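You operate a simulated robot arm through the tools that you are given. There is no shell and no other tool. Be economical: measure what you need, move in short steps, check, and stop when the job is done.

You are at the controls of a simulated robot arm. One attempt, no reset.

Task
Find the tube end that weeps at the manifold and reseat it.
Fine: first shut the supply valve and hold the relief button till the housing gauge reads nought. Free that collet, draw the tube out, push it home, lock the collet, then open the supply.

It is judged by the outcome, as a careful person would: the job done as asked, and still so three seconds after it is handed in. It fails if anything else is knocked over, pushed out of place, dropped, spilled or broken.

Robot
A 7-joint arm with a two-finger parallel gripper on a trunk, on a base that drives. Base frame: it is fixed to the floor where the robot stands at the start and does not move with it; the origin is under the middle of the robot, x ahead of it, y to its left, z up. Units: mm, degrees, N and s.
With the tool pointing down near the work surface it reaches from about 380 to 740 mm from the robot's upright axis, wherever it stands. Its first joint turns from -143.0 to 143.0 degrees. Places, roughly: housing gauge [900, 100, 1100]; relief button [1200, -100, 900]; supply valve [600, 0, 900]. Payload 3 kg.
The TCP is the grasp point between the finger pads, 30 mm short of the fingertips. In the tool frame z runs along the fingers and y along their closing line. Largest opening 110 mm; finger width 20, thickness 10; the body of the gripper, 48 by 112 mm, starts 55 mm behind the TCP.
Orientation is told as [roll, pitch, yaw] about the base's x, y, z axes, in that order, counted from this pose: with the fingers straight down and closing along the base's y, the tool's x points along the base's -x, its y along +y and its z along -z.

Tools
- The arm moves only by the tool move_arm. Its argument "targets" is a list of rows, each an object (a shift or turn left out is 0, a gripper value left out holds the last) with "angular": the turn, a rotation vector about the base's x, y, z in degrees, a list of three; "linear": the shift along the base's x, y, z in mm, a list of three; "gripper": the finger opening in mm, from 0 to 110. In form: [{"angular": [wx, wy, wz], "linear": [dx, dy, dz], "gripper": gripper}, ...]. A call has 1 to 12 rows; each row shifts and turns the commanded pose from where the row before left it. Each row takes 0.2 s and may step no farther than 50 mm and 8.6 degrees from the row before; otherwise, or with a gripper value out of range, the whole call is refused. A pose out of reach is approached as far as the arm can. The call stops where the force on the tool passes 40 N (or 10 N more than at its start, if that is more) or the arm is blocked; 0.2 s more then pass. The fingers move at their own pace (about 108 mm/s each) and stop on an object; they squeeze with about 31 N. The grip force told is the motor's: it shows also when the fingers shut on nothing. Time passes only in rows, and 0.2 s behind the last, so rows that do not move let the fingers close. The reply holds the time, the measured pose of the TCP, the force on the tool along the base axes, the opening and the grip force, in the units named above and with some noise, with the torque about the TCP (base axes, N m) and any sound that the robot's microphone picked up.
- Cameras (640 x 400 px; columns grow to the right, rows downward): "scene" is now at [152.9, 19.3, 1695.5]; the picture's right is [0.26, -0.97, 0.00], its down [-0.77, -0.21, -0.60] and it looks along [0.58, 0.16, -0.80] (base axes); focal length 275 px, centre (320, 200). "wrist" rides on the gripper at [72, 17, -103] in the tool frame; the picture's right is [-0.23, 0.97, 0.00], its down [-0.76, -0.18, -0.62] and it looks along [-0.61, -0.14, 0.78] (tool axes); focal length 222 px, centre (320, 200). There is no depth. A picture from a camera that has moved, and an enlarged one, comes with that camera's place and axes in the base frame and with its lens.
- camera(camera): a new picture of that camera. The clock stands still meanwhile.
- lift_body(by): slides the trunk up (or, below 0, down) by that many mm; the arm and the scene camera ride with it, the base frame stays. It gives what a move gives, with no picture.
- roll_base(legs): drives the robot by 1 to 6 legs, each [ahead, left, turn to the left] in mm, mm and degrees, along the robot's own axes; the way and the turn of a leg run together, so that a leg with both is an arc; at most 1500 mm and 180 degrees a leg. The arm and the cameras ride along, it lands a little off, and it stops where it bumps. It gives what a move gives.
- aim_head(pan, tilt): turns the head with the scene camera to pan (to the left, within 86 degrees either way) and tilt (down, from -29 to 69), counted from straight ahead of the robot. It gives what a move gives.
- close_up(camera, box): a new picture of the part [left, top, right, bottom] of that camera's present view, enlarged. The clock stands still meanwhile.
- finish_job(): hands the job in; it is judged then, once.

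Go step by step. Nothing tells you exact positions but the pictures and the camera data: compare them with the known pose of the tool, close in by small moves and look again before you grip or let go. The budget is 120 turns and 98 pictures, counting those below and the enlarged ones. Unless the task says otherwise, let go and move clear before handing in, and close with one line.

The tools are called as name(argument=value, ...) on one line, values as JSON. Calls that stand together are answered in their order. move_arm: Moves the arm, as the interface text tells. Its arguments: {"type":"object","properties":{"targets":{"type":"array","items":{"type":"object","properties":{"angular":{"type":"array","items":{"type":"number"}},"linear":{"type":"array","items":{"type":"number"}},"gripper":{"type":"number"}}}}},"required":["targets"]} The other tools are called the same way: lift_body (by) slides the trunk up or down; roll_base (legs) drives the base; aim_head (pan, tilt) turns the head that bears the scene camera; camera (camera) takes a picture; close_up (camera, box) takes an enlarged picture of a part of a camera's view; finish_job () hands the job in.

At the start:

```text
clock: 0.0
position: [449.1, 119.6, 999.7]
orientation: [-0.1, 0.0, 0.0]
force: [0.0, 0.1, 0.8]
ft_torque: [0.04, 0.01, -0.05]
grip_width: 110.2
gripper_force: 0.2
trunk travel left (down, up): [-825.0, 65.0]
robot x, y, heading: [3.5, -0.9, 0.1]
head pan, tilt: [14.9, 52.8]
```

scene: 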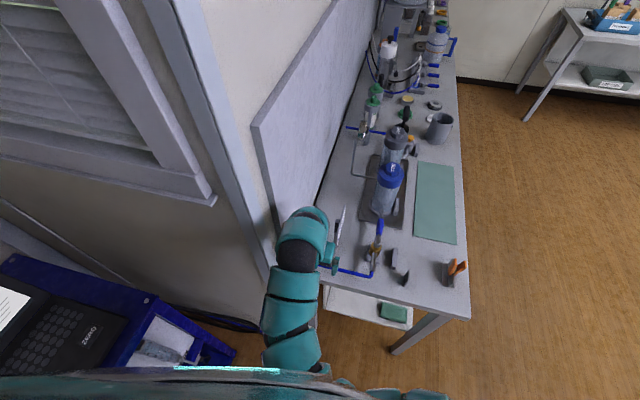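
wrist: 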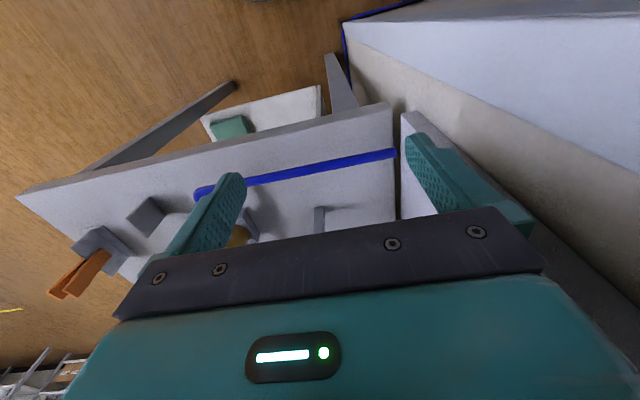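

I see a long bench running away from the robot with filters, tubing, and fittings on it. I'll enlarge the near and far parts to identify the valve, gauge, button and manifold.

close_up(camera="scene", box=[300, 160, 480, 300])

close_up(camera="scene", box=[330, 60, 480, 170])

close_up(camera="scene", box=[350, 0, 480, 90])

```text
2.86 times, centred on (390, 230) of scene
camera zoom: at [152.9, 19.3, 1695.5], right [0.26, -0.97, 0.0], down [-0.77, -0.21, -0.6], along [0.58, 0.16, -0.8], focal length 785 px, centre (120, 114)
```

zoom: 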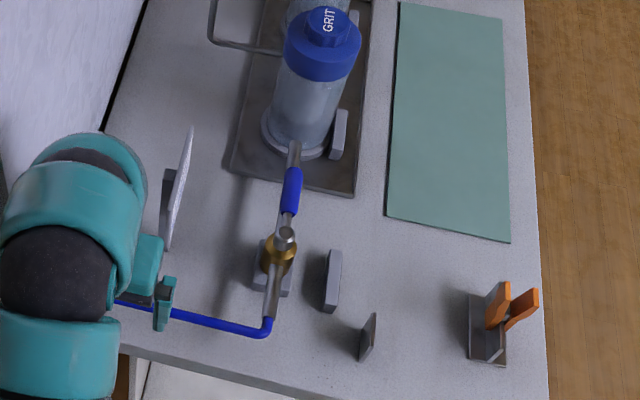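

```text
3.64 times, centred on (405, 115) of scene
camera zoom: at [152.9, 19.3, 1695.5], right [0.26, -0.97, 0.0], down [-0.77, -0.21, -0.6], along [0.58, 0.16, -0.8], focal length 999 px, centre (11, 509)
```

zoom: 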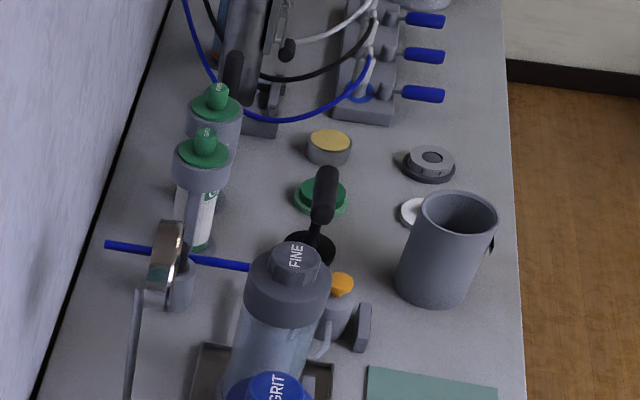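

```text
4.44 times, centred on (415, 45) of scene
camera zoom: at [152.9, 19.3, 1695.5], right [0.26, -0.97, 0.0], down [-0.77, -0.21, -0.6], along [0.58, 0.16, -0.8], focal length 1220 px, centre (-102, 889)
```

zoom: 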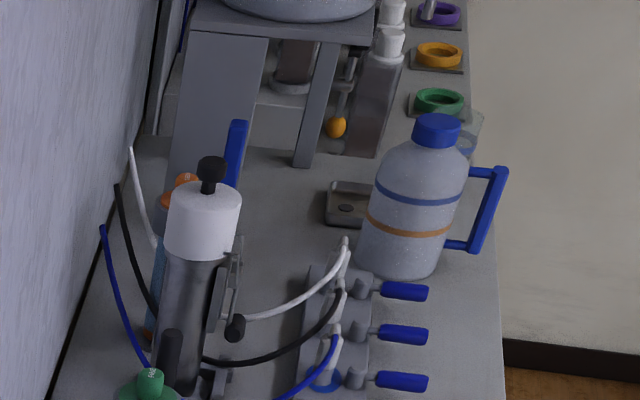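

The brass-stem valve near (605, -48), orange-capped button near (1155, -115), gauge near (900, 80), and the manifold with three levers near (1860, -140). I'll check the floor on the right before driving along the bench.

aim_head(pan=-60, tilt=35)

camera(camera="scene")

```text
clock: 1.5
position: [449.4, 119.7, 998.8]
orientation: [0.0, 0.0, 0.0]
force: [0.5, 0.2, -0.3]
ft_torque: [-0.01, -0.01, 0.03]
grip_width: 109.9
gripper_force: 0.1
trunk travel left (down, up): [-825.0, 65.0]
robot x, y, heading: [3.2, 0.8, -0.3]
head pan, tilt: [-60.0, 35.0]
```

```text
92 pictures are left
camera scene: at [125.2, -76.1, 1720.9], right [-0.87, -0.5, 0.0], down [-0.29, 0.5, -0.82], along [0.41, -0.71, -0.57], focal length 275 px, centre (320, 200)
```

scene: 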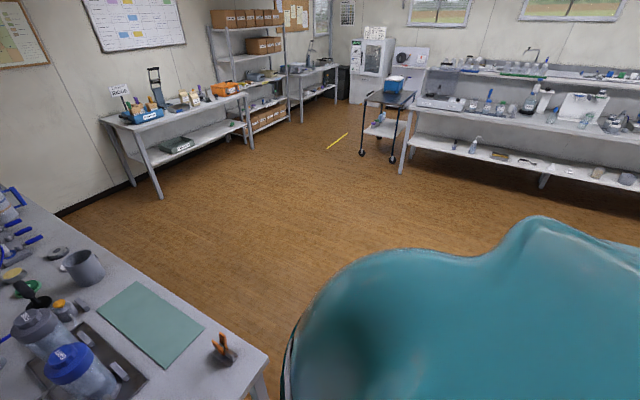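

The floor right of the bench is clear. I'll raise the trunk slightly, back off, go round the near corner and face the bench opposite the valve.

lift_body(by=60)

roll_base(legs=[[-100, 0, 0], [0, -750, 0], [700, 0, 0], [0, 0, 90]])

aim_head(pan=0, tilt=45)

camera(camera="scene")

```text
clock: 2.5
position: [448.4, 119.8, 1060.1]
orientation: [0.0, 0.0, 0.0]
force: [-0.1, -1.1, -0.3]
ft_torque: [0.01, -0.01, -0.01]
grip_width: 110.3
gripper_force: 0.0
trunk travel left (down, up): [-885.0, 5.0]
robot x, y, heading: [-3.5, 2.9, -0.1]
head pan, tilt: [-60.0, 35.0]
```

```text
clock: 14.6
position: [485.6, -302.2, 1059.9]
orientation: [0.0, 0.0, 89.6]
force: [0.4, -0.3, -0.4]
ft_torque: [0.0, -0.02, 0.03]
grip_width: 110.3
gripper_force: 0.1
trunk travel left (down, up): [-885.0, 5.0]
robot x, y, heading: [602.6, -754.4, 89.8]
head pan, tilt: [-60.0, 35.0]
```

```text
clock: 15.9
position: [486.1, -303.3, 1060.5]
orientation: [0.0, 0.1, 89.6]
force: [1.1, 0.4, -0.8]
ft_torque: [-0.02, -0.01, -0.03]
grip_width: 110.2
gripper_force: 0.1
trunk travel left (down, up): [-885.0, 5.0]
robot x, y, heading: [603.4, -751.2, 89.7]
head pan, tilt: [0.0, 45.0]
```

```text
91 pictures are left
camera scene: at [604.5, -590.0, 1766.1], right [1.0, -0.01, 0.0], down [0.0, -0.71, -0.71], along [0.0, 0.71, -0.71], focal length 275 px, centre (320, 200)
```

scene: 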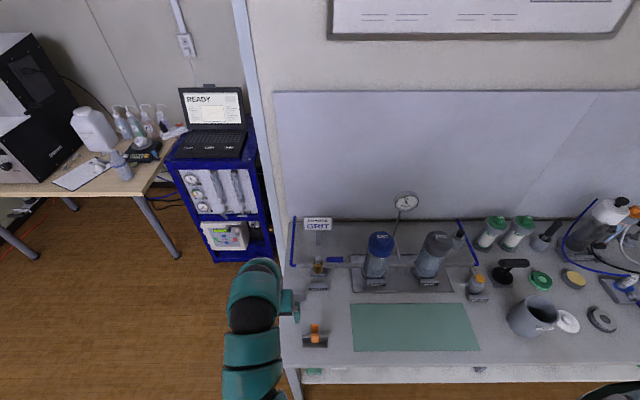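

close_up(camera="scene", box=[280, 210, 400, 300])

close_up(camera="scene", box=[380, 180, 500, 300])

close_up(camera="scene", box=[470, 190, 640, 340])

```text
4.44 times, centred on (340, 255) of scene
camera zoom: at [604.5, -590.0, 1766.1], right [1.0, -0.01, 0.0], down [0.0, -0.71, -0.71], along [0.0, 0.71, -0.71], focal length 1220 px, centre (231, -44)
```

zoom: 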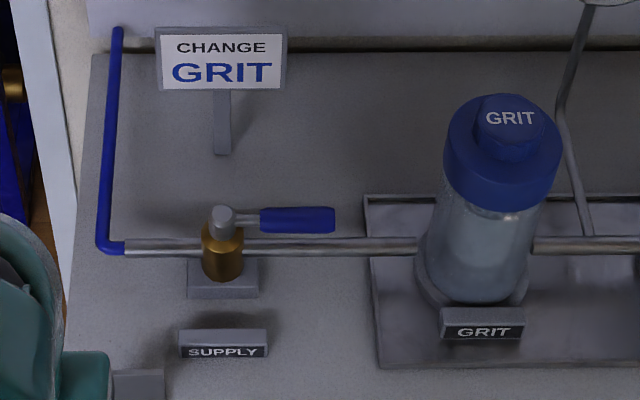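

```text
3.33 times, centred on (440, 240) of scene
camera zoom: at [604.5, -590.0, 1766.1], right [1.0, -0.01, 0.0], down [0.0, -0.71, -0.71], along [0.0, 0.71, -0.71], focal length 915 px, centre (-80, 67)
```

zoom: 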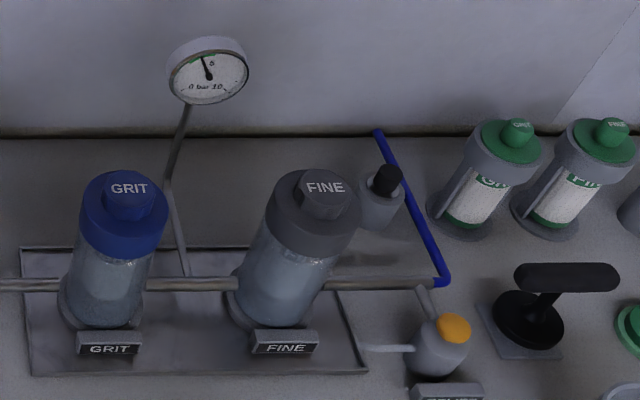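

```text
2.67 times, centred on (555, 265) of scene
camera zoom: at [604.5, -590.0, 1766.1], right [1.0, -0.01, 0.0], down [0.0, -0.71, -0.71], along [0.0, 0.71, -0.71], focal length 732 px, centre (-307, 27)
```

zoom: 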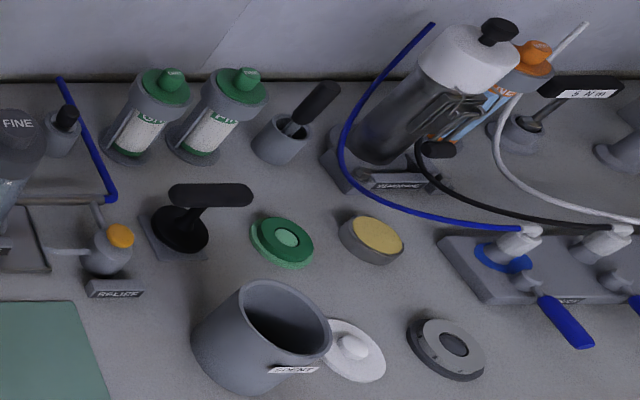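

The supply valve's blue lever lies along the pipe (open), stem about (597, -45), lever at z≈912; the gauge reads about 5 bar and the bench's relief button has the orange cap. I'll close in and bring the shut fingers behind the lever to push it clockwise.

roll_base(legs=[[60, 0, 0]])

move_arm(targets=[{"linear": [25, 33, 0], "gripper": 0}, {"linear": [25, 33, 0]}, {"linear": [25, 33, 0]}, {"linear": [25, 33, 0]}, {"linear": [25, 33, 0]}, {"linear": [25, 33, 0]}, {"linear": [25, 33, 0]}, {"linear": [4, 17, 0]}, {"linear": [0, 0, -45]}, {"linear": [0, 0, 0]}])

camera(camera="wrist")

camera(camera="scene")

```text
clock: 16.8
position: [485.0, -239.8, 1057.5]
orientation: [0.0, 0.1, 89.6]
force: [0.3, 0.4, 0.4]
ft_torque: [-0.04, -0.03, -0.02]
grip_width: 109.8
gripper_force: 0.0
trunk travel left (down, up): [-885.0, 5.0]
robot x, y, heading: [605.0, -694.1, 89.7]
head pan, tilt: [0.0, 45.0]
```

```text
clock: 19.0
position: [664.8, 6.3, 1014.6]
orientation: [0.0, 0.0, 89.7]
force: [0.3, 0.0, 0.0]
ft_torque: [0.0, 0.0, 0.02]
grip_width: 0.4
gripper_force: 31.5
trunk travel left (down, up): [-885.0, 5.0]
robot x, y, heading: [599.4, -693.2, 90.0]
head pan, tilt: [0.0, 45.0]
```

```text
87 pictures are left
camera wrist: at [648.8, -66.0, 1118.0], right [-0.97, 0.23, 0.0], down [0.18, 0.76, 0.62], along [0.14, 0.61, -0.78], focal length 222 px, centre (320, 200)
```

wrist: 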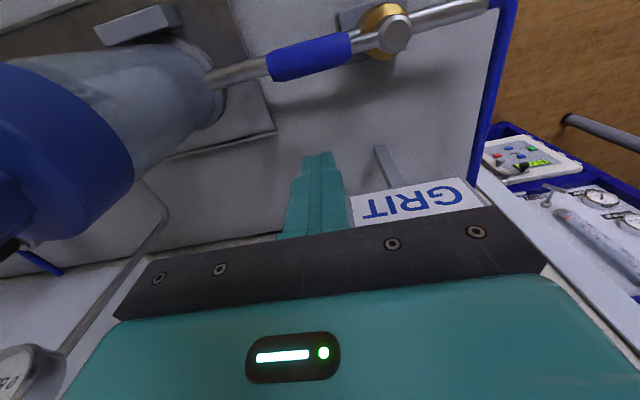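

```text
86 pictures are left
camera scene: at [604.6, -530.6, 1766.2], right [1.0, -0.01, 0.0], down [0.0, -0.71, -0.71], along [0.0, 0.71, -0.71], focal length 275 px, centre (320, 200)
```

scene: 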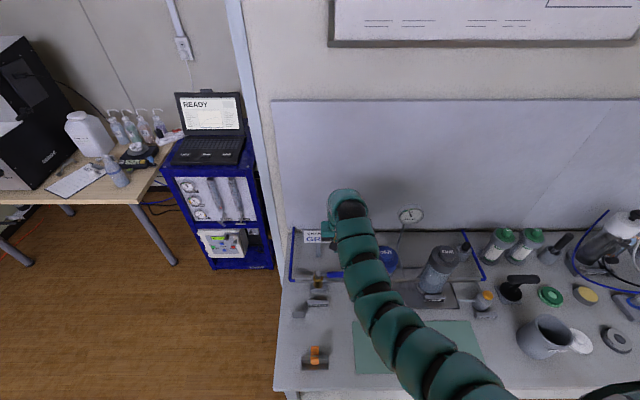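

The wrist view confirms stem at (598, -48) and lever end at about (695, -48). I'll descend behind the lever and push the first part of the arc.

move_arm(targets=[{"linear": [0, -14, -40]}, {"linear": [-2, 0, -40]}, {"linear": [0, 0, -9]}, {"linear": [0, -18, 0]}, {"linear": [3, -12, 0]}, {"linear": [1, -12, 0]}, {"linear": [-1.3, -12, 0]}, {"linear": [-3.4, -11.4, 0]}])

camera(camera="wrist")

```text
clock: 20.8
position: [660.7, -73.4, 923.8]
orientation: [0.0, 0.1, 89.7]
force: [-0.4, -0.6, 0.3]
ft_torque: [0.03, 0.02, -0.03]
grip_width: 0.1
gripper_force: 31.3
trunk travel left (down, up): [-885.0, 5.0]
robot x, y, heading: [604.3, -692.2, 89.7]
head pan, tilt: [0.0, 45.0]
```

```text
85 pictures are left
camera wrist: at [645.5, -145.9, 1028.9], right [-0.97, 0.23, 0.0], down [0.18, 0.76, 0.62], along [0.14, 0.61, -0.78], focal length 222 px, centre (320, 200)
```

wrist: 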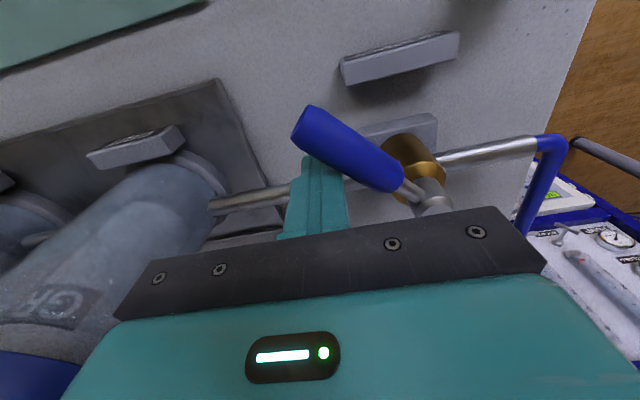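

The lever is following clockwise easily. I'll continue to the full quarter turn with a slight overshoot to find the stop.

move_arm(targets=[{"linear": [-5.2, -10.8, 0]}, {"linear": [-7.2, -9.6, 0]}, {"linear": [-8.6, -8.3, 0]}, {"linear": [-9.9, -6.6, 0]}, {"linear": [-11, -4.8, 0]}, {"linear": [-4, 0, 0]}])

camera(camera="wrist")

```text
clock: 22.2
position: [622.1, -112.9, 926.3]
orientation: [0.0, -0.1, 89.3]
force: [25.9, 3.0, 6.3]
ft_torque: [-0.02, 0.11, 0.0]
grip_width: 0.1
gripper_force: 30.1
trunk travel left (down, up): [-885.0, 5.0]
robot x, y, heading: [604.4, -694.8, 89.7]
head pan, tilt: [0.0, 45.0]
```

```text
84 pictures are left
camera wrist: at [605.4, -184.6, 1030.0], right [-0.97, 0.24, 0.0], down [0.18, 0.76, 0.62], along [0.15, 0.61, -0.78], focal length 222 px, centre (320, 200)
```

wrist: 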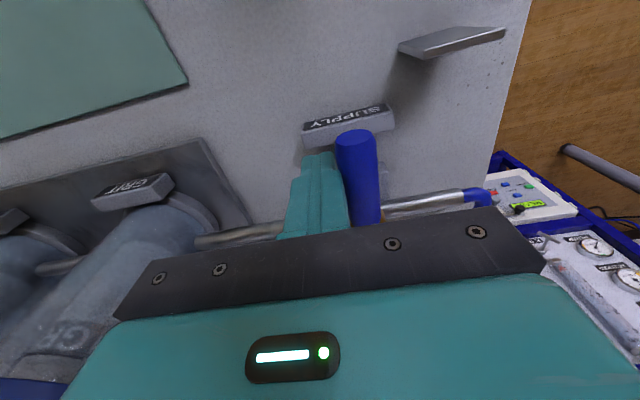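

The lever reached its stop square to the pipe, so the supply is shut. I'll back off, lift, retract and drive right towards the relief button.

move_arm(targets=[{"linear": [15, 0, 0]}, {"linear": [5, 0, 45]}, {"linear": [0, 0, 45]}, {"linear": [0, 0, 45]}, {"linear": [0, -50, 0]}, {"linear": [0, -50, 0]}, {"linear": [0, -50, 0]}, {"linear": [0, -50, 0]}])

roll_base(legs=[[0, -520, 0]])

camera(camera="scene")

```text
clock: 24.0
position: [635.9, -284.0, 1061.0]
orientation: [-0.1, 0.1, 89.7]
force: [-0.3, 0.1, 0.1]
ft_torque: [-0.05, 0.0, 0.01]
grip_width: 0.1
gripper_force: 30.7
out of reach, approached as far as the arm can: row 8
trunk travel left (down, up): [-885.0, 5.0]
robot x, y, heading: [602.1, -690.9, 89.7]
head pan, tilt: [0.0, 45.0]
```

```text
clock: 27.1
position: [1161.8, -286.9, 1061.9]
orientation: [-0.1, 0.0, 89.7]
force: [0.3, 0.3, -0.2]
ft_torque: [0.04, 0.01, -0.03]
grip_width: 0.0
gripper_force: 31.1
trunk travel left (down, up): [-885.0, 5.0]
robot x, y, heading: [1124.5, -694.2, 89.5]
head pan, tilt: [0.0, 45.0]
```

```text
83 pictures are left
camera scene: at [1131.2, -533.5, 1766.1], right [1.0, -0.01, 0.0], down [-0.01, -0.71, -0.71], along [0.0, 0.71, -0.71], focal length 275 px, centre (320, 200)
```

scene: 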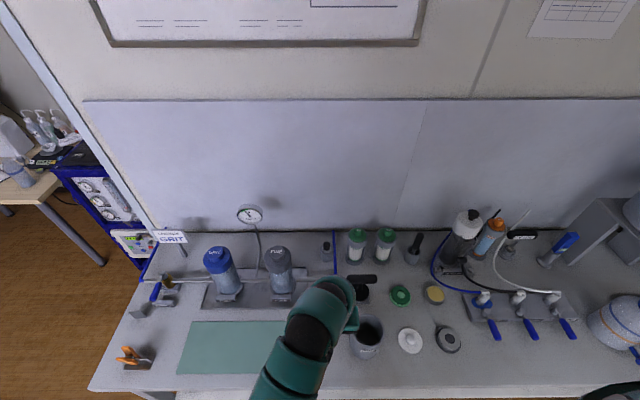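

camera(camera="wrist")

close_up(camera="scene", box=[420, 200, 640, 350])

close_up(camera="scene", box=[220, 190, 280, 230])

```text
82 pictures are left
camera wrist: at [1145.4, -359.7, 1164.9], right [-0.97, 0.23, 0.0], down [0.18, 0.76, 0.62], along [0.15, 0.61, -0.78], focal length 222 px, centre (320, 200)
```

wrist: 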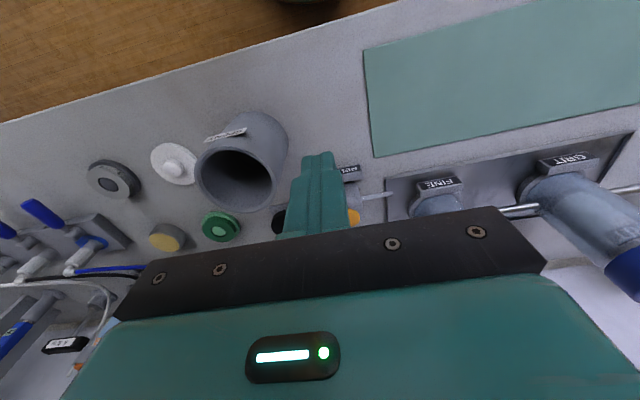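

```text
2.67 times, centred on (530, 275) of scene
camera zoom: at [1131.2, -533.5, 1766.1], right [1.0, -0.01, 0.0], down [-0.01, -0.71, -0.71], along [0.0, 0.71, -0.71], focal length 732 px, centre (-240, 0)
```

zoom: 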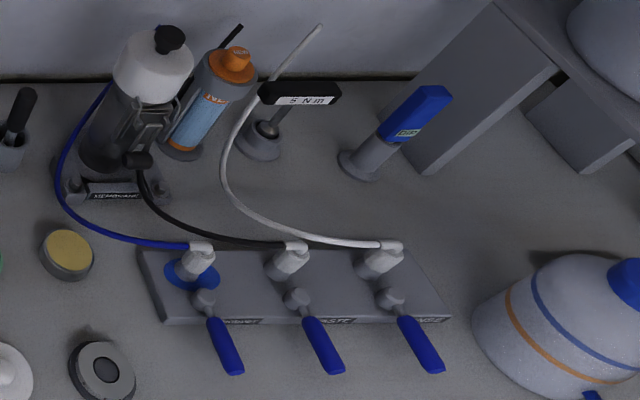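

```text
10.00 times, centred on (250, 210) of scene
camera zoom: at [1131.2, -533.5, 1766.1], right [1.0, -0.01, 0.0], down [-0.01, -0.71, -0.71], along [0.0, 0.71, -0.71], focal length 2746 px, centre (1020, 100)
```

zoom: 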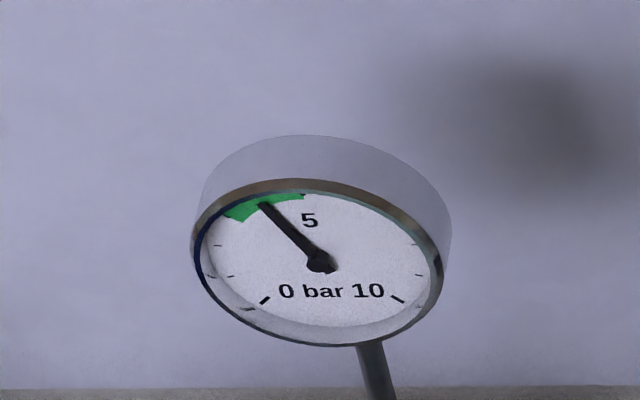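

Supply is shut and the gauge still stands in the green; the tube with the blue pool at the first manifold port looks like the weeping one. I'll place the shut fingers above the relief button and check.

move_arm(targets=[{"linear": [-3, 43, 0]}, {"linear": [-3, 43, 0]}, {"linear": [-4, 43, 0]}, {"linear": [-3, 44, 0]}, {"linear": [0, 0, -40]}, {"linear": [0, 0, -25]}, {"linear": [0, 0, 0]}])

camera(camera="wrist")

close_up(camera="scene", box=[260, 220, 400, 320])

```text
clock: 28.7
position: [1148.0, -114.9, 997.0]
orientation: [0.1, 0.1, 89.6]
force: [0.8, 0.7, 0.0]
ft_torque: [-0.02, 0.02, -0.01]
grip_width: 0.0
gripper_force: 31.1
trunk travel left (down, up): [-885.0, 5.0]
robot x, y, heading: [1127.3, -693.1, 89.4]
head pan, tilt: [0.0, 45.0]
```

```text
79 pictures are left
camera wrist: at [1131.5, -187.5, 1099.7], right [-0.97, 0.23, 0.0], down [0.18, 0.76, 0.62], along [0.15, 0.61, -0.78], focal length 222 px, centre (320, 200)
```

wrist: 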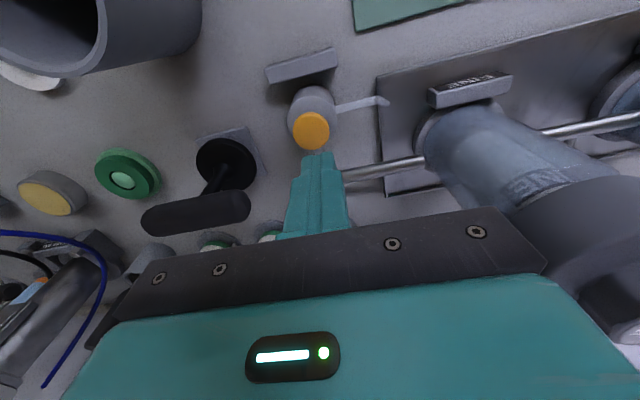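

```text
4.00 times, centred on (330, 270) of scene
camera zoom: at [1130.2, -533.9, 1766.2], right [1.0, -0.01, 0.0], down [-0.01, -0.71, -0.71], along [0.01, 0.71, -0.71], focal length 1098 px, centre (280, -80)
```

zoom: 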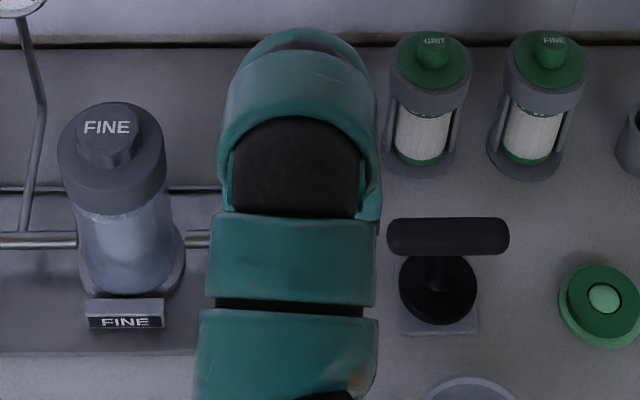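

The button is at about (1157, -115); I'll shift there and lower until contact.

move_arm(targets=[{"linear": [9, 0, -25]}, {"linear": [0, 0, -25]}, {"linear": [0, 0, -5]}, {"linear": [0, 0, -4]}, {"linear": [0, 0, -3]}])

close_up(camera="wrist", box=[220, 60, 420, 240])

close_up(camera="scene", box=[220, 190, 280, 230])

```text
clock: 29.9
position: [1155.9, -115.2, 938.3]
orientation: [0.1, -0.4, 89.5]
force: [-0.6, 2.3, 38.7]
ft_torque: [-0.06, 0.05, 0.03]
grip_width: 0.0
gripper_force: 30.5
trunk travel left (down, up): [-885.0, 5.0]
robot x, y, heading: [1125.5, -691.3, 89.4]
head pan, tilt: [0.0, 45.0]
```

```text
2.22 times, centred on (320, 150) of wrist
camera zoom: at [1140.4, -187.5, 1041.0], right [-0.97, 0.24, 0.0], down [0.19, 0.76, 0.63], along [0.15, 0.61, -0.78], focal length 494 px, centre (320, 311)
```

zoom: 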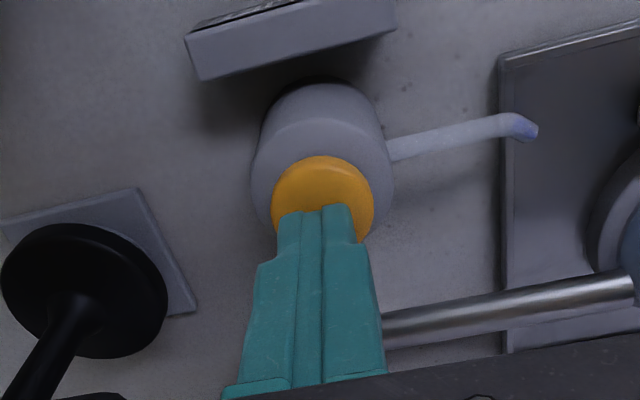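

```text
10.00 times, centred on (250, 210) of scene
camera zoom: at [1130.1, -537.5, 1767.1], right [1.0, -0.01, 0.0], down [-0.01, -0.71, -0.71], along [0.01, 0.71, -0.71], focal length 2746 px, centre (1020, 100)
```

zoom: 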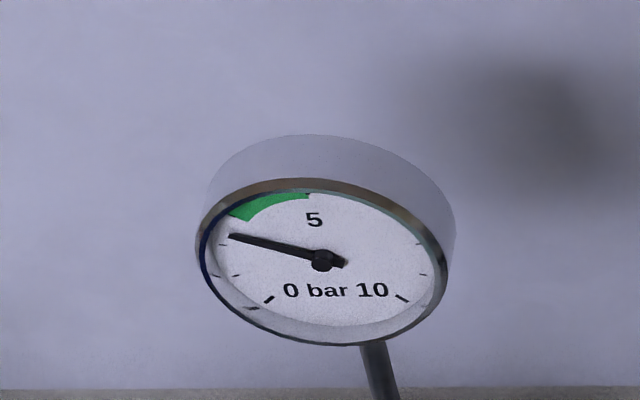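

The pressure is dropping while the button is pressed. I'll hold on.

move_arm(targets=[{}, {}, {}, {}, {}, {}, {}, {}, {}, {}, {}, {}])

close_up(camera="scene", box=[220, 190, 280, 230])

```text
clock: 30.6
position: [1155.9, -115.1, 937.1]
orientation: [0.2, -0.5, 89.5]
force: [1.6, -13.2, 37.8]
ft_torque: [-0.51, 0.01, -0.09]
grip_width: 0.0
gripper_force: 31.1
trunk travel left (down, up): [-885.0, 5.0]
robot x, y, heading: [1127.2, -695.1, 89.5]
head pan, tilt: [0.0, 45.0]
stopped in row 3: the force on the tool passed its limit at 49 N (the readings are from after the stop); the commanded pose is now the measured one
```

```text
10.00 times, centred on (250, 210) of scene
camera zoom: at [1130.9, -537.8, 1766.2], right [1.0, -0.01, 0.0], down [-0.01, -0.71, -0.71], along [0.01, 0.71, -0.71], focal length 2746 px, centre (1020, 100)
```

zoom: 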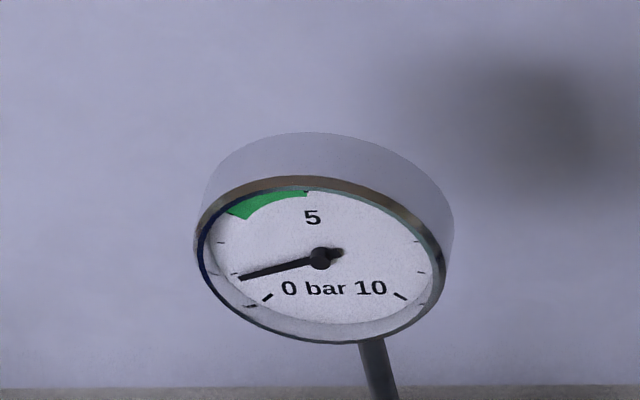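

move_arm(targets=[{"linear": [0, 0, 0.5]}, {}, {}, {}, {}, {}, {}, {}, {}, {}, {}, {}])

close_up(camera="scene", box=[220, 190, 280, 230])

```text
clock: 33.2
position: [1156.1, -114.6, 937.8]
orientation: [0.1, -0.5, 89.5]
force: [-2.4, 4.6, 40.2]
ft_torque: [-0.02, 0.15, -0.01]
grip_width: 0.3
gripper_force: 31.2
trunk travel left (down, up): [-885.0, 5.0]
robot x, y, heading: [1129.8, -696.1, 89.6]
head pan, tilt: [0.0, 45.0]
```

```text
10.00 times, centred on (250, 210) of scene
camera zoom: at [1129.9, -537.1, 1766.6], right [1.0, -0.01, 0.0], down [0.0, -0.71, -0.71], along [0.01, 0.71, -0.71], focal length 2746 px, centre (1020, 100)
```

zoom: 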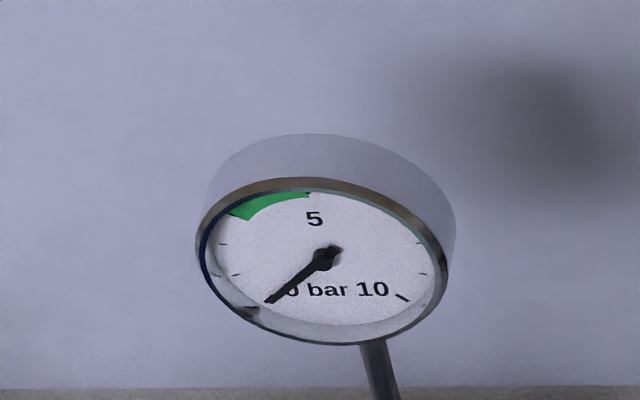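

The gauge reads nought. I'll hold one second more, then release, retract and drive to the manifold.

move_arm(targets=[{}, {}, {}, {"linear": [0, 0, 40]}, {"linear": [0, 0, 45]}, {"linear": [0, 0, 40]}, {"linear": [0, -45, 0]}, {"linear": [0, -45, 0]}, {"linear": [0, -45, 0]}, {"linear": [0, -35, 0]}])

close_up(camera="scene", box=[220, 190, 280, 230])

roll_base(legs=[[0, -540, 0]])

camera(camera="scene")

camera(camera="wrist")

```text
clock: 35.4
position: [1156.9, -284.0, 1061.0]
orientation: [0.1, -0.2, 89.5]
force: [-0.8, -0.3, -0.2]
ft_torque: [-0.01, 0.0, -0.01]
grip_width: 0.1
gripper_force: 31.3
trunk travel left (down, up): [-885.0, 5.0]
robot x, y, heading: [1127.2, -694.5, 89.5]
head pan, tilt: [0.0, 45.0]
```

```text
10.00 times, centred on (250, 210) of scene
camera zoom: at [1130.7, -534.0, 1766.2], right [1.0, -0.01, 0.0], down [-0.01, -0.71, -0.71], along [0.01, 0.71, -0.71], focal length 2746 px, centre (1020, 100)
```

zoom: 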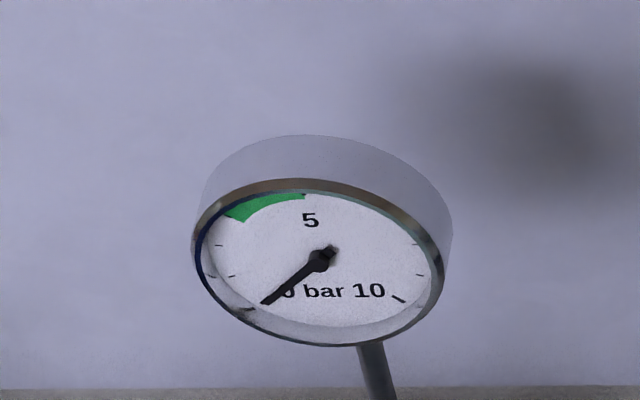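

```text
clock: 38.5
position: [1693.4, -289.0, 1062.2]
orientation: [0.1, -0.1, 89.3]
force: [-0.4, -0.4, -0.3]
ft_torque: [0.01, 0.04, 0.02]
grip_width: 0.0
gripper_force: 30.8
trunk travel left (down, up): [-885.0, 5.0]
robot x, y, heading: [1662.8, -700.6, 89.4]
head pan, tilt: [0.0, 45.0]
```

```text
72 pictures are left
camera scene: at [1667.3, -538.1, 1766.1], right [1.0, -0.01, 0.0], down [-0.01, -0.71, -0.71], along [0.01, 0.71, -0.71], focal length 275 px, centre (320, 200)
```

scene: 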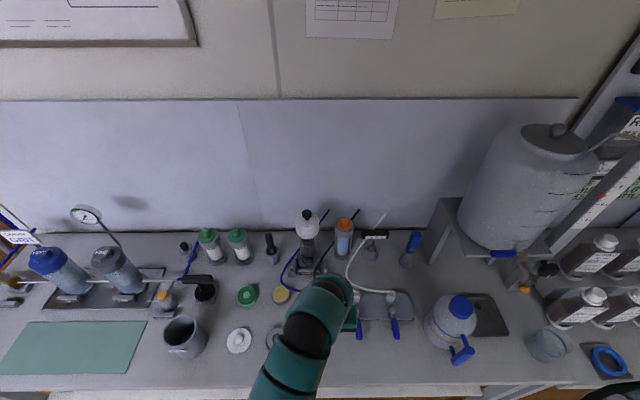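

```text
71 pictures are left
camera wrist: at [1677.8, -360.3, 1165.0], right [-0.97, 0.24, 0.0], down [0.19, 0.76, 0.63], along [0.15, 0.61, -0.78], focal length 222 px, centre (320, 200)
```

wrist: 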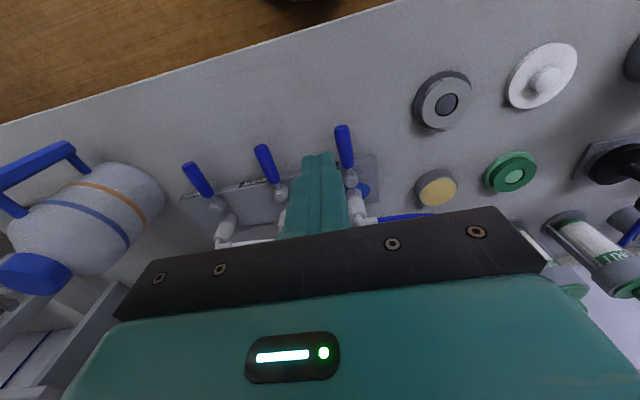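

The arm hides the manifold, so I'll move it left and take close looks.

move_arm(targets=[{"linear": [-45, 0, 0]}, {"linear": [-45, 0, 0]}, {"linear": [-45, 0, 0]}, {"linear": [-45, 0, 0]}, {"linear": [-45, 0, 0]}])

close_up(camera="scene", box=[270, 260, 410, 350])

close_up(camera="scene", box=[300, 270, 360, 340])

close_up(camera="scene", box=[260, 200, 420, 300])

```text
clock: 39.7
position: [1466.4, -288.7, 1061.3]
orientation: [0.2, -0.2, 89.3]
force: [-0.6, 0.0, -1.2]
ft_torque: [0.01, 0.02, 0.01]
grip_width: 0.0
gripper_force: 30.8
trunk travel left (down, up): [-885.0, 5.0]
robot x, y, heading: [1663.3, -700.1, 89.2]
head pan, tilt: [0.0, 45.0]
```

```text
4.44 times, centred on (340, 305) of scene
camera zoom: at [1665.4, -537.7, 1766.1], right [1.0, -0.01, 0.0], down [-0.01, -0.71, -0.71], along [0.01, 0.71, -0.71], focal length 1220 px, centre (231, -267)
```

zoom: 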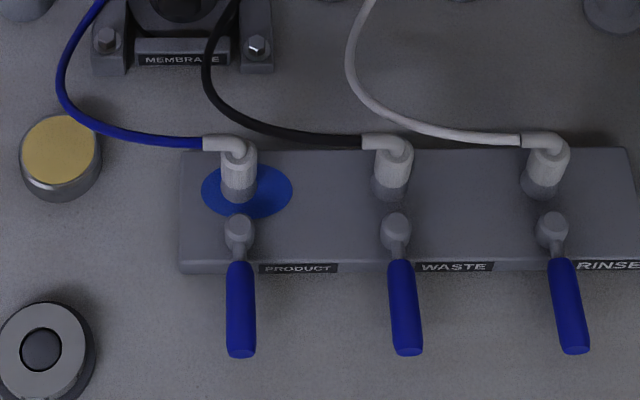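

```text
5.71 times, centred on (330, 305) of scene
camera zoom: at [1665.4, -537.7, 1766.1], right [1.0, -0.01, 0.0], down [-0.01, -0.71, -0.71], along [0.01, 0.71, -0.71], focal length 1569 px, centre (263, -400)
```

zoom: 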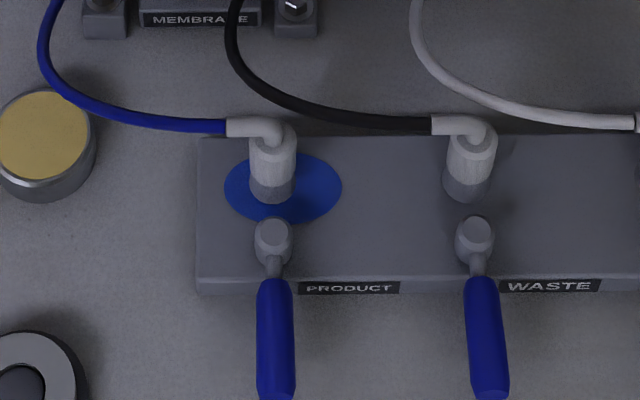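

```text
4.00 times, centred on (340, 250) of scene
camera zoom: at [1665.4, -537.7, 1766.1], right [1.0, -0.01, 0.0], down [-0.01, -0.71, -0.71], along [0.01, 0.71, -0.71], focal length 1098 px, centre (240, 0)
```

zoom: 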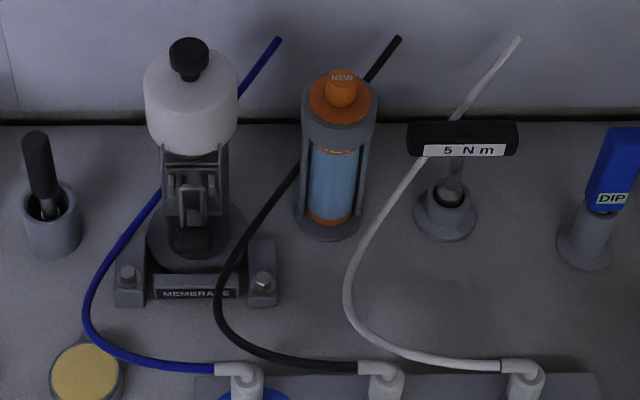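

The blue pool sits under the PRODUCT port. I'll enlarge each port for detail on the collet and lever.

close_up(camera="scene", box=[308, 284, 340, 304])

close_up(camera="scene", box=[343, 284, 375, 304])

close_up(camera="scene", box=[310, 305, 342, 345])

```text
16.00 times, centred on (324, 294) of scene
camera zoom: at [1665.4, -537.7, 1766.1], right [1.0, -0.01, 0.0], down [-0.01, -0.71, -0.71], along [0.01, 0.71, -0.71], focal length 4394 px, centre (256, -1304)
```

zoom: 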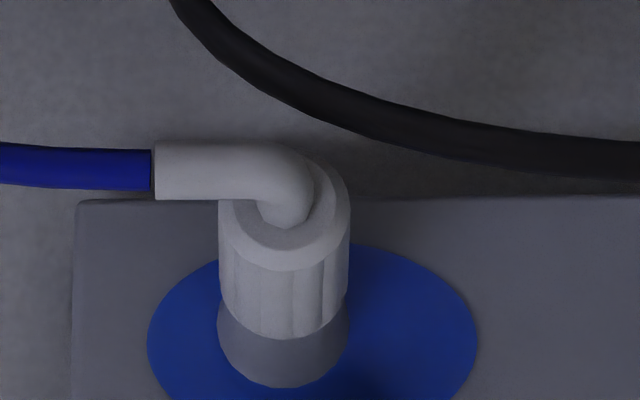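

```text
16.00 times, centred on (359, 294) of scene
camera zoom: at [1665.4, -537.7, 1766.1], right [1.0, -0.01, 0.0], down [-0.01, -0.71, -0.71], along [0.01, 0.71, -0.71], focal length 4394 px, centre (-304, -1304)
```

zoom: 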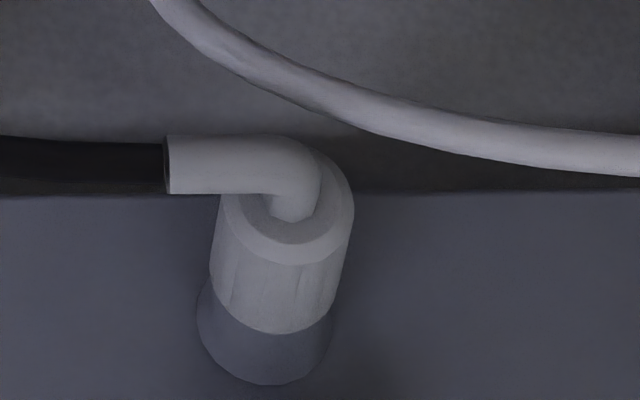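

```text
10.00 times, centred on (326, 325) of scene
camera zoom: at [1665.4, -537.7, 1766.1], right [1.0, -0.01, 0.0], down [-0.01, -0.71, -0.71], along [0.01, 0.71, -0.71], focal length 2746 px, centre (260, -1050)
```

zoom: 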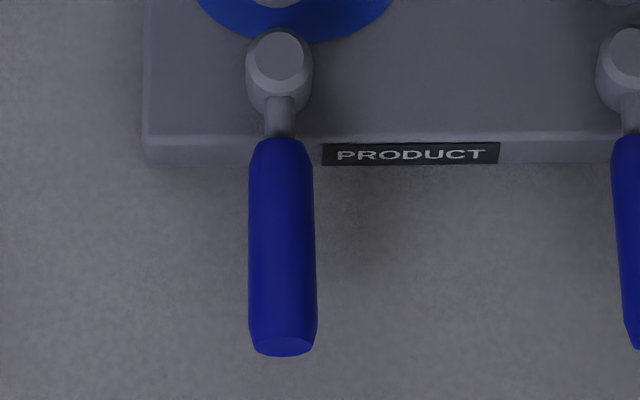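

The PRODUCT lever pivots at about (1674, -168) and points at me; the collet and elbow are just behind it. I'll bring the shut fingers to the left of the lever and look from the wrist.

move_arm(targets=[{"linear": [43, 12, 0]}, {"linear": [43, 12, 0]}, {"linear": [43, 12, 0]}, {"linear": [43, 12, 0]}, {"linear": [0, 0, -45]}, {"linear": [0, 0, 0]}])

camera(camera="wrist")

close_up(camera="scene", box=[270, 260, 410, 350])

```text
clock: 41.1
position: [1641.4, -240.6, 1017.1]
orientation: [0.1, -0.3, 89.3]
force: [0.1, 0.0, 0.5]
ft_torque: [0.01, 0.0, 0.0]
grip_width: 0.1
gripper_force: 30.8
trunk travel left (down, up): [-885.0, 5.0]
robot x, y, heading: [1664.4, -698.9, 89.7]
head pan, tilt: [0.0, 45.0]
```

```text
64 pictures are left
camera wrist: at [1624.7, -312.2, 1119.5], right [-0.97, 0.24, 0.0], down [0.19, 0.76, 0.63], along [0.15, 0.61, -0.78], focal length 222 px, centre (320, 200)
```

wrist: 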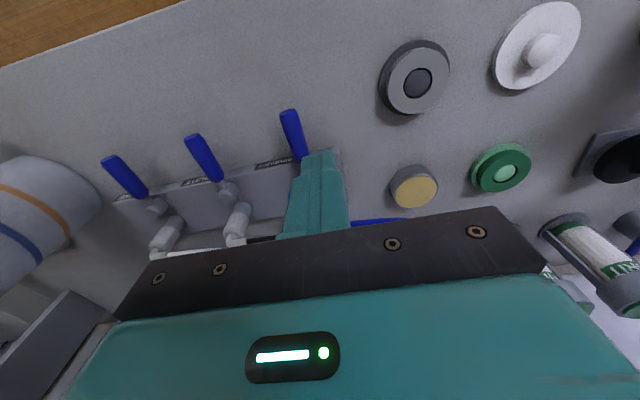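

```text
4.44 times, centred on (340, 305) of scene
camera zoom: at [1666.4, -538.0, 1766.1], right [1.0, -0.01, 0.0], down [-0.01, -0.71, -0.71], along [0.01, 0.71, -0.71], focal length 1220 px, centre (231, -267)
```

zoom: 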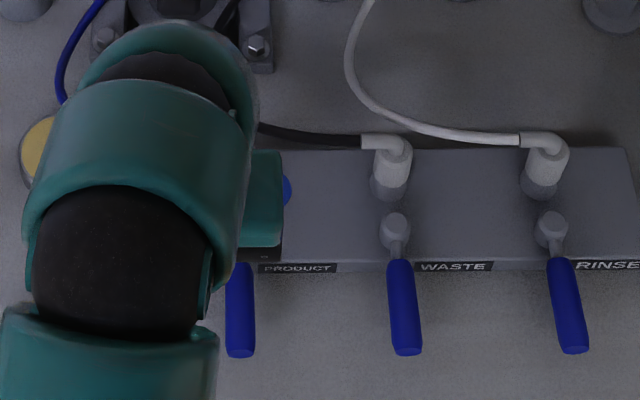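

Lever end triangulates to (1677, -245, ~878) and the bench is lower than 840, so there's room. I'll lower beside the lever and try the freeing direction gently (+x, counter-clockwise).

move_arm(targets=[{"linear": [-6, 10, -45]}, {"linear": [0, 0, -45]}, {"linear": [0, 0, -30]}, {"linear": [10, 0, 0]}, {"linear": [8, 0, 0]}, {"linear": [6, -1, 0]}, {"linear": [6, -1, 0]}, {"linear": [6, -1, 0]}])

camera(camera="wrist")

```text
clock: 42.9
position: [1669.9, -233.9, 895.8]
orientation: [0.2, -0.2, 89.3]
force: [0.0, -0.1, 0.0]
ft_torque: [0.0, -0.01, -0.02]
grip_width: 0.0
gripper_force: 30.9
trunk travel left (down, up): [-885.0, 5.0]
robot x, y, heading: [1664.2, -701.9, 89.7]
head pan, tilt: [0.0, 45.0]
```

```text
62 pictures are left
camera wrist: at [1654.1, -305.5, 999.8], right [-0.97, 0.24, 0.0], down [0.19, 0.76, 0.63], along [0.15, 0.61, -0.78], focal length 222 px, centre (320, 200)
```

wrist: 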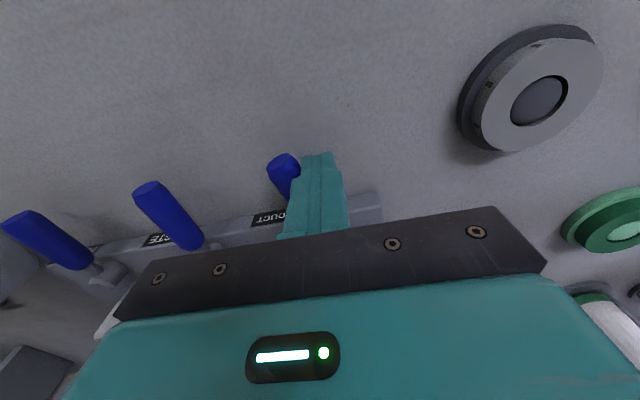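

The lever swings freely with my push. I'll continue the arc counter-clockwise until it stops.

move_arm(targets=[{"linear": [8, 0.5, 0]}, {"linear": [8, 1, 0]}, {"linear": [8, 2, 0]}, {"linear": [9, 4, 0]}, {"linear": [7, 6, 0]}, {"linear": [5, 7, 0]}, {"linear": [4, 8, 0]}])

camera(camera="wrist")

close_up(camera="scene", box=[270, 260, 410, 350])

```text
clock: 44.5
position: [1715.8, -210.6, 896.2]
orientation: [0.1, 0.2, 89.5]
force: [-11.0, -31.4, 5.3]
ft_torque: [-0.62, 0.17, -0.2]
grip_width: 0.1
gripper_force: 30.1
trunk travel left (down, up): [-885.0, 5.0]
robot x, y, heading: [1663.8, -701.5, 89.7]
head pan, tilt: [0.0, 45.0]
```

```text
61 pictures are left
camera wrist: at [1700.9, -282.2, 1000.0], right [-0.97, 0.23, 0.0], down [0.18, 0.76, 0.62], along [0.14, 0.6, -0.78], focal length 222 px, centre (320, 200)
```

wrist: 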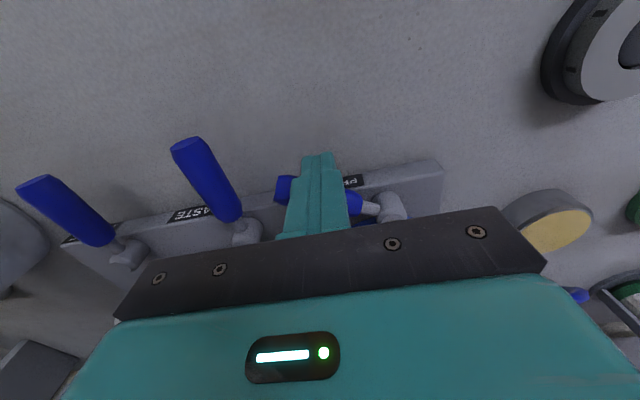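

```text
4.44 times, centred on (340, 305) of scene
camera zoom: at [1664.5, -543.2, 1766.6], right [1.0, -0.01, 0.0], down [-0.01, -0.71, -0.71], along [0.01, 0.71, -0.71], focal length 1220 px, centre (231, -267)
```

zoom: 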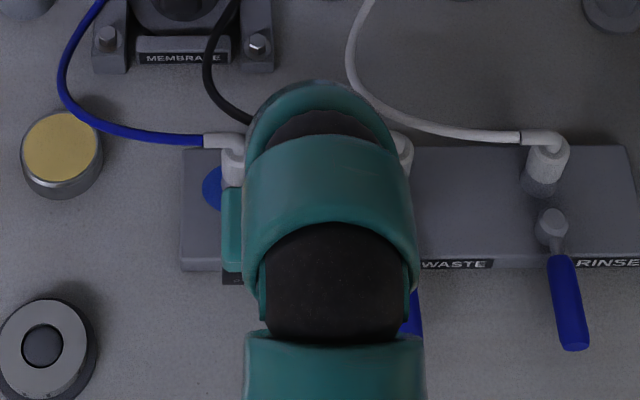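

The push met about 33 N of resistance with the lever turned by roughly 60°. I'll back away and look at the actual angle before deciding whether that is the stop.

move_arm(targets=[{"linear": [-3, -12, 0]}, {"linear": [0, -10, 40]}, {"linear": [-45, 0, 45]}, {"linear": [-45, 0, 45]}, {"linear": [-45, 0, 35]}, {"linear": [-45, 0, 0]}, {"linear": [-45, 0, 0]}])

close_up(camera="scene", box=[290, 270, 370, 330])

```text
refused: row 3 steps farther than a row can; nothing moved
```

```text
6.67 times, centred on (330, 300) of scene
camera zoom: at [1664.5, -543.2, 1766.6], right [1.0, -0.01, 0.0], down [-0.01, -0.71, -0.71], along [0.01, 0.71, -0.71], focal length 1831 px, centre (253, -467)
```

zoom: 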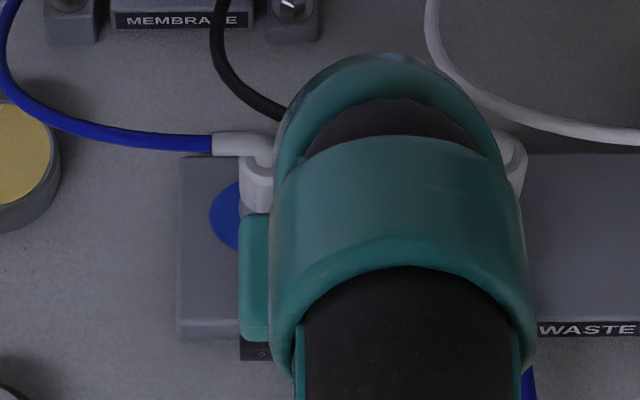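

move_arm(targets=[{"linear": [-3, -12, 0]}, {"linear": [0, -10, 40]}, {"linear": [-15, 0, 45]}, {"linear": [-15, 0, 45]}, {"linear": [-35, 0, 35]}, {"linear": [-48, 0, 0]}, {"linear": [-48, 0, 0]}, {"linear": [-48, 0, 0]}])

close_up(camera="scene", box=[290, 270, 370, 330])

```text
clock: 46.3
position: [1506.7, -224.7, 1062.4]
orientation: [-0.1, -0.3, 89.3]
force: [-1.4, -0.3, -0.6]
ft_torque: [-0.02, -0.03, -0.01]
grip_width: 0.0
gripper_force: 31.3
trunk travel left (down, up): [-885.0, 5.0]
robot x, y, heading: [1664.4, -698.8, 89.5]
head pan, tilt: [0.0, 45.0]
```

```text
6.67 times, centred on (330, 300) of scene
camera zoom: at [1665.6, -537.5, 1766.0], right [1.0, -0.01, 0.0], down [-0.01, -0.71, -0.71], along [0.01, 0.71, -0.71], focal length 1831 px, centre (253, -467)
```

zoom: 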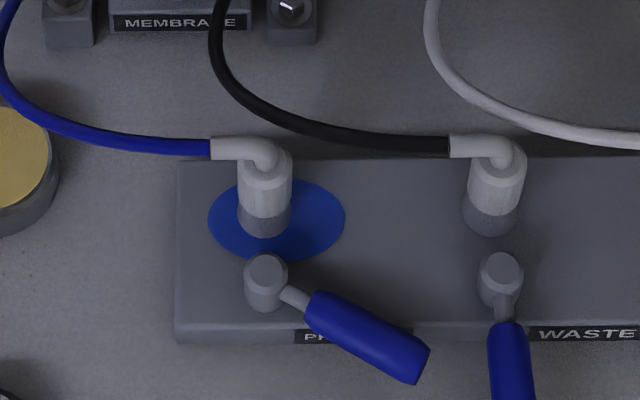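

The lever is turned about 62° and rests at a firm stop, so I take the collet as freed. Next I'll turn the tool so the fingers close along y, ready to grip the white elbow's horizontal sleeve.

move_arm(targets=[{"angular": [0, 0, -8.2], "linear": [12, 6, 0], "gripper": 40}, {"angular": [0, 0, -8.2], "linear": [12, 6, 0]}, {"angular": [0, 0, -8.2], "linear": [12, 6, 0]}, {"angular": [0, 0, -8.2], "linear": [12, 6, 0]}, {"angular": [0, 0, -8.2], "linear": [12, 6, 0]}, {"angular": [0, 0, -8.2], "linear": [12, 6, 0]}, {"angular": [0, 0, -8.2], "linear": [12, 6, 0]}, {"angular": [0, 0, -8.2], "linear": [12, 6, 0]}, {"angular": [0, 0, -8.2], "linear": [12, 6, 0]}, {"angular": [0, 0, -8.2], "linear": [12, 6, 0]}, {"angular": [0, 0, -7.3], "linear": [20, 20, 0]}])

camera(camera="wrist")

camera(camera="scene")

```text
clock: 48.7
position: [1647.8, -145.6, 1060.8]
orientation: [0.1, -0.3, 0.0]
force: [0.2, -0.8, 0.5]
ft_torque: [-0.02, -0.01, 0.01]
grip_width: 40.1
gripper_force: 0.0
trunk travel left (down, up): [-885.0, 5.0]
robot x, y, heading: [1665.7, -699.8, 89.3]
head pan, tilt: [0.0, 45.0]
```

```text
57 pictures are left
camera wrist: at [1576.6, -128.2, 1165.1], right [0.23, 0.97, 0.0], down [0.76, -0.18, 0.63], along [0.61, -0.14, -0.78], focal length 222 px, centre (320, 200)
```

wrist: 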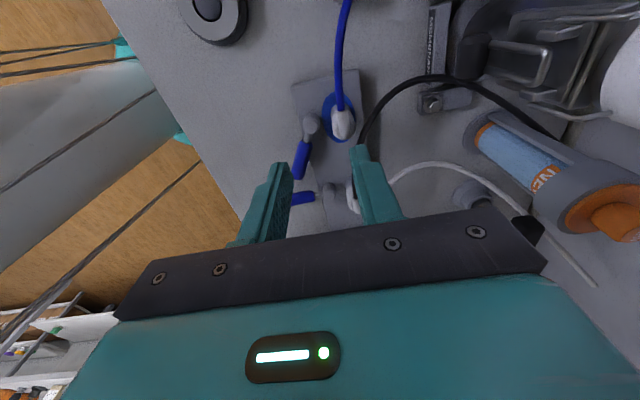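

```text
56 pictures are left
camera scene: at [1667.5, -536.7, 1766.0], right [1.0, -0.01, 0.0], down [-0.01, -0.71, -0.71], along [0.01, 0.71, -0.71], focal length 275 px, centre (320, 200)
```

scene: 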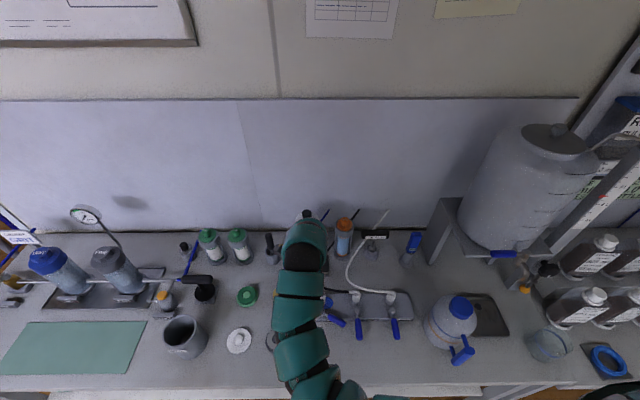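

close_up(camera="wrist", box=[270, 70, 410, 170])

```text
4.00 times, centred on (340, 120) of wrist
camera zoom: at [1576.6, -128.2, 1165.1], right [0.23, 0.97, 0.0], down [0.76, -0.18, 0.63], along [0.61, -0.14, -0.78], focal length 888 px, centre (240, 520)
```

zoom: 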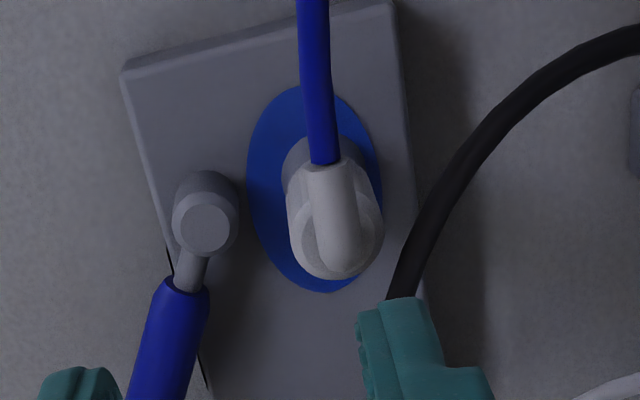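

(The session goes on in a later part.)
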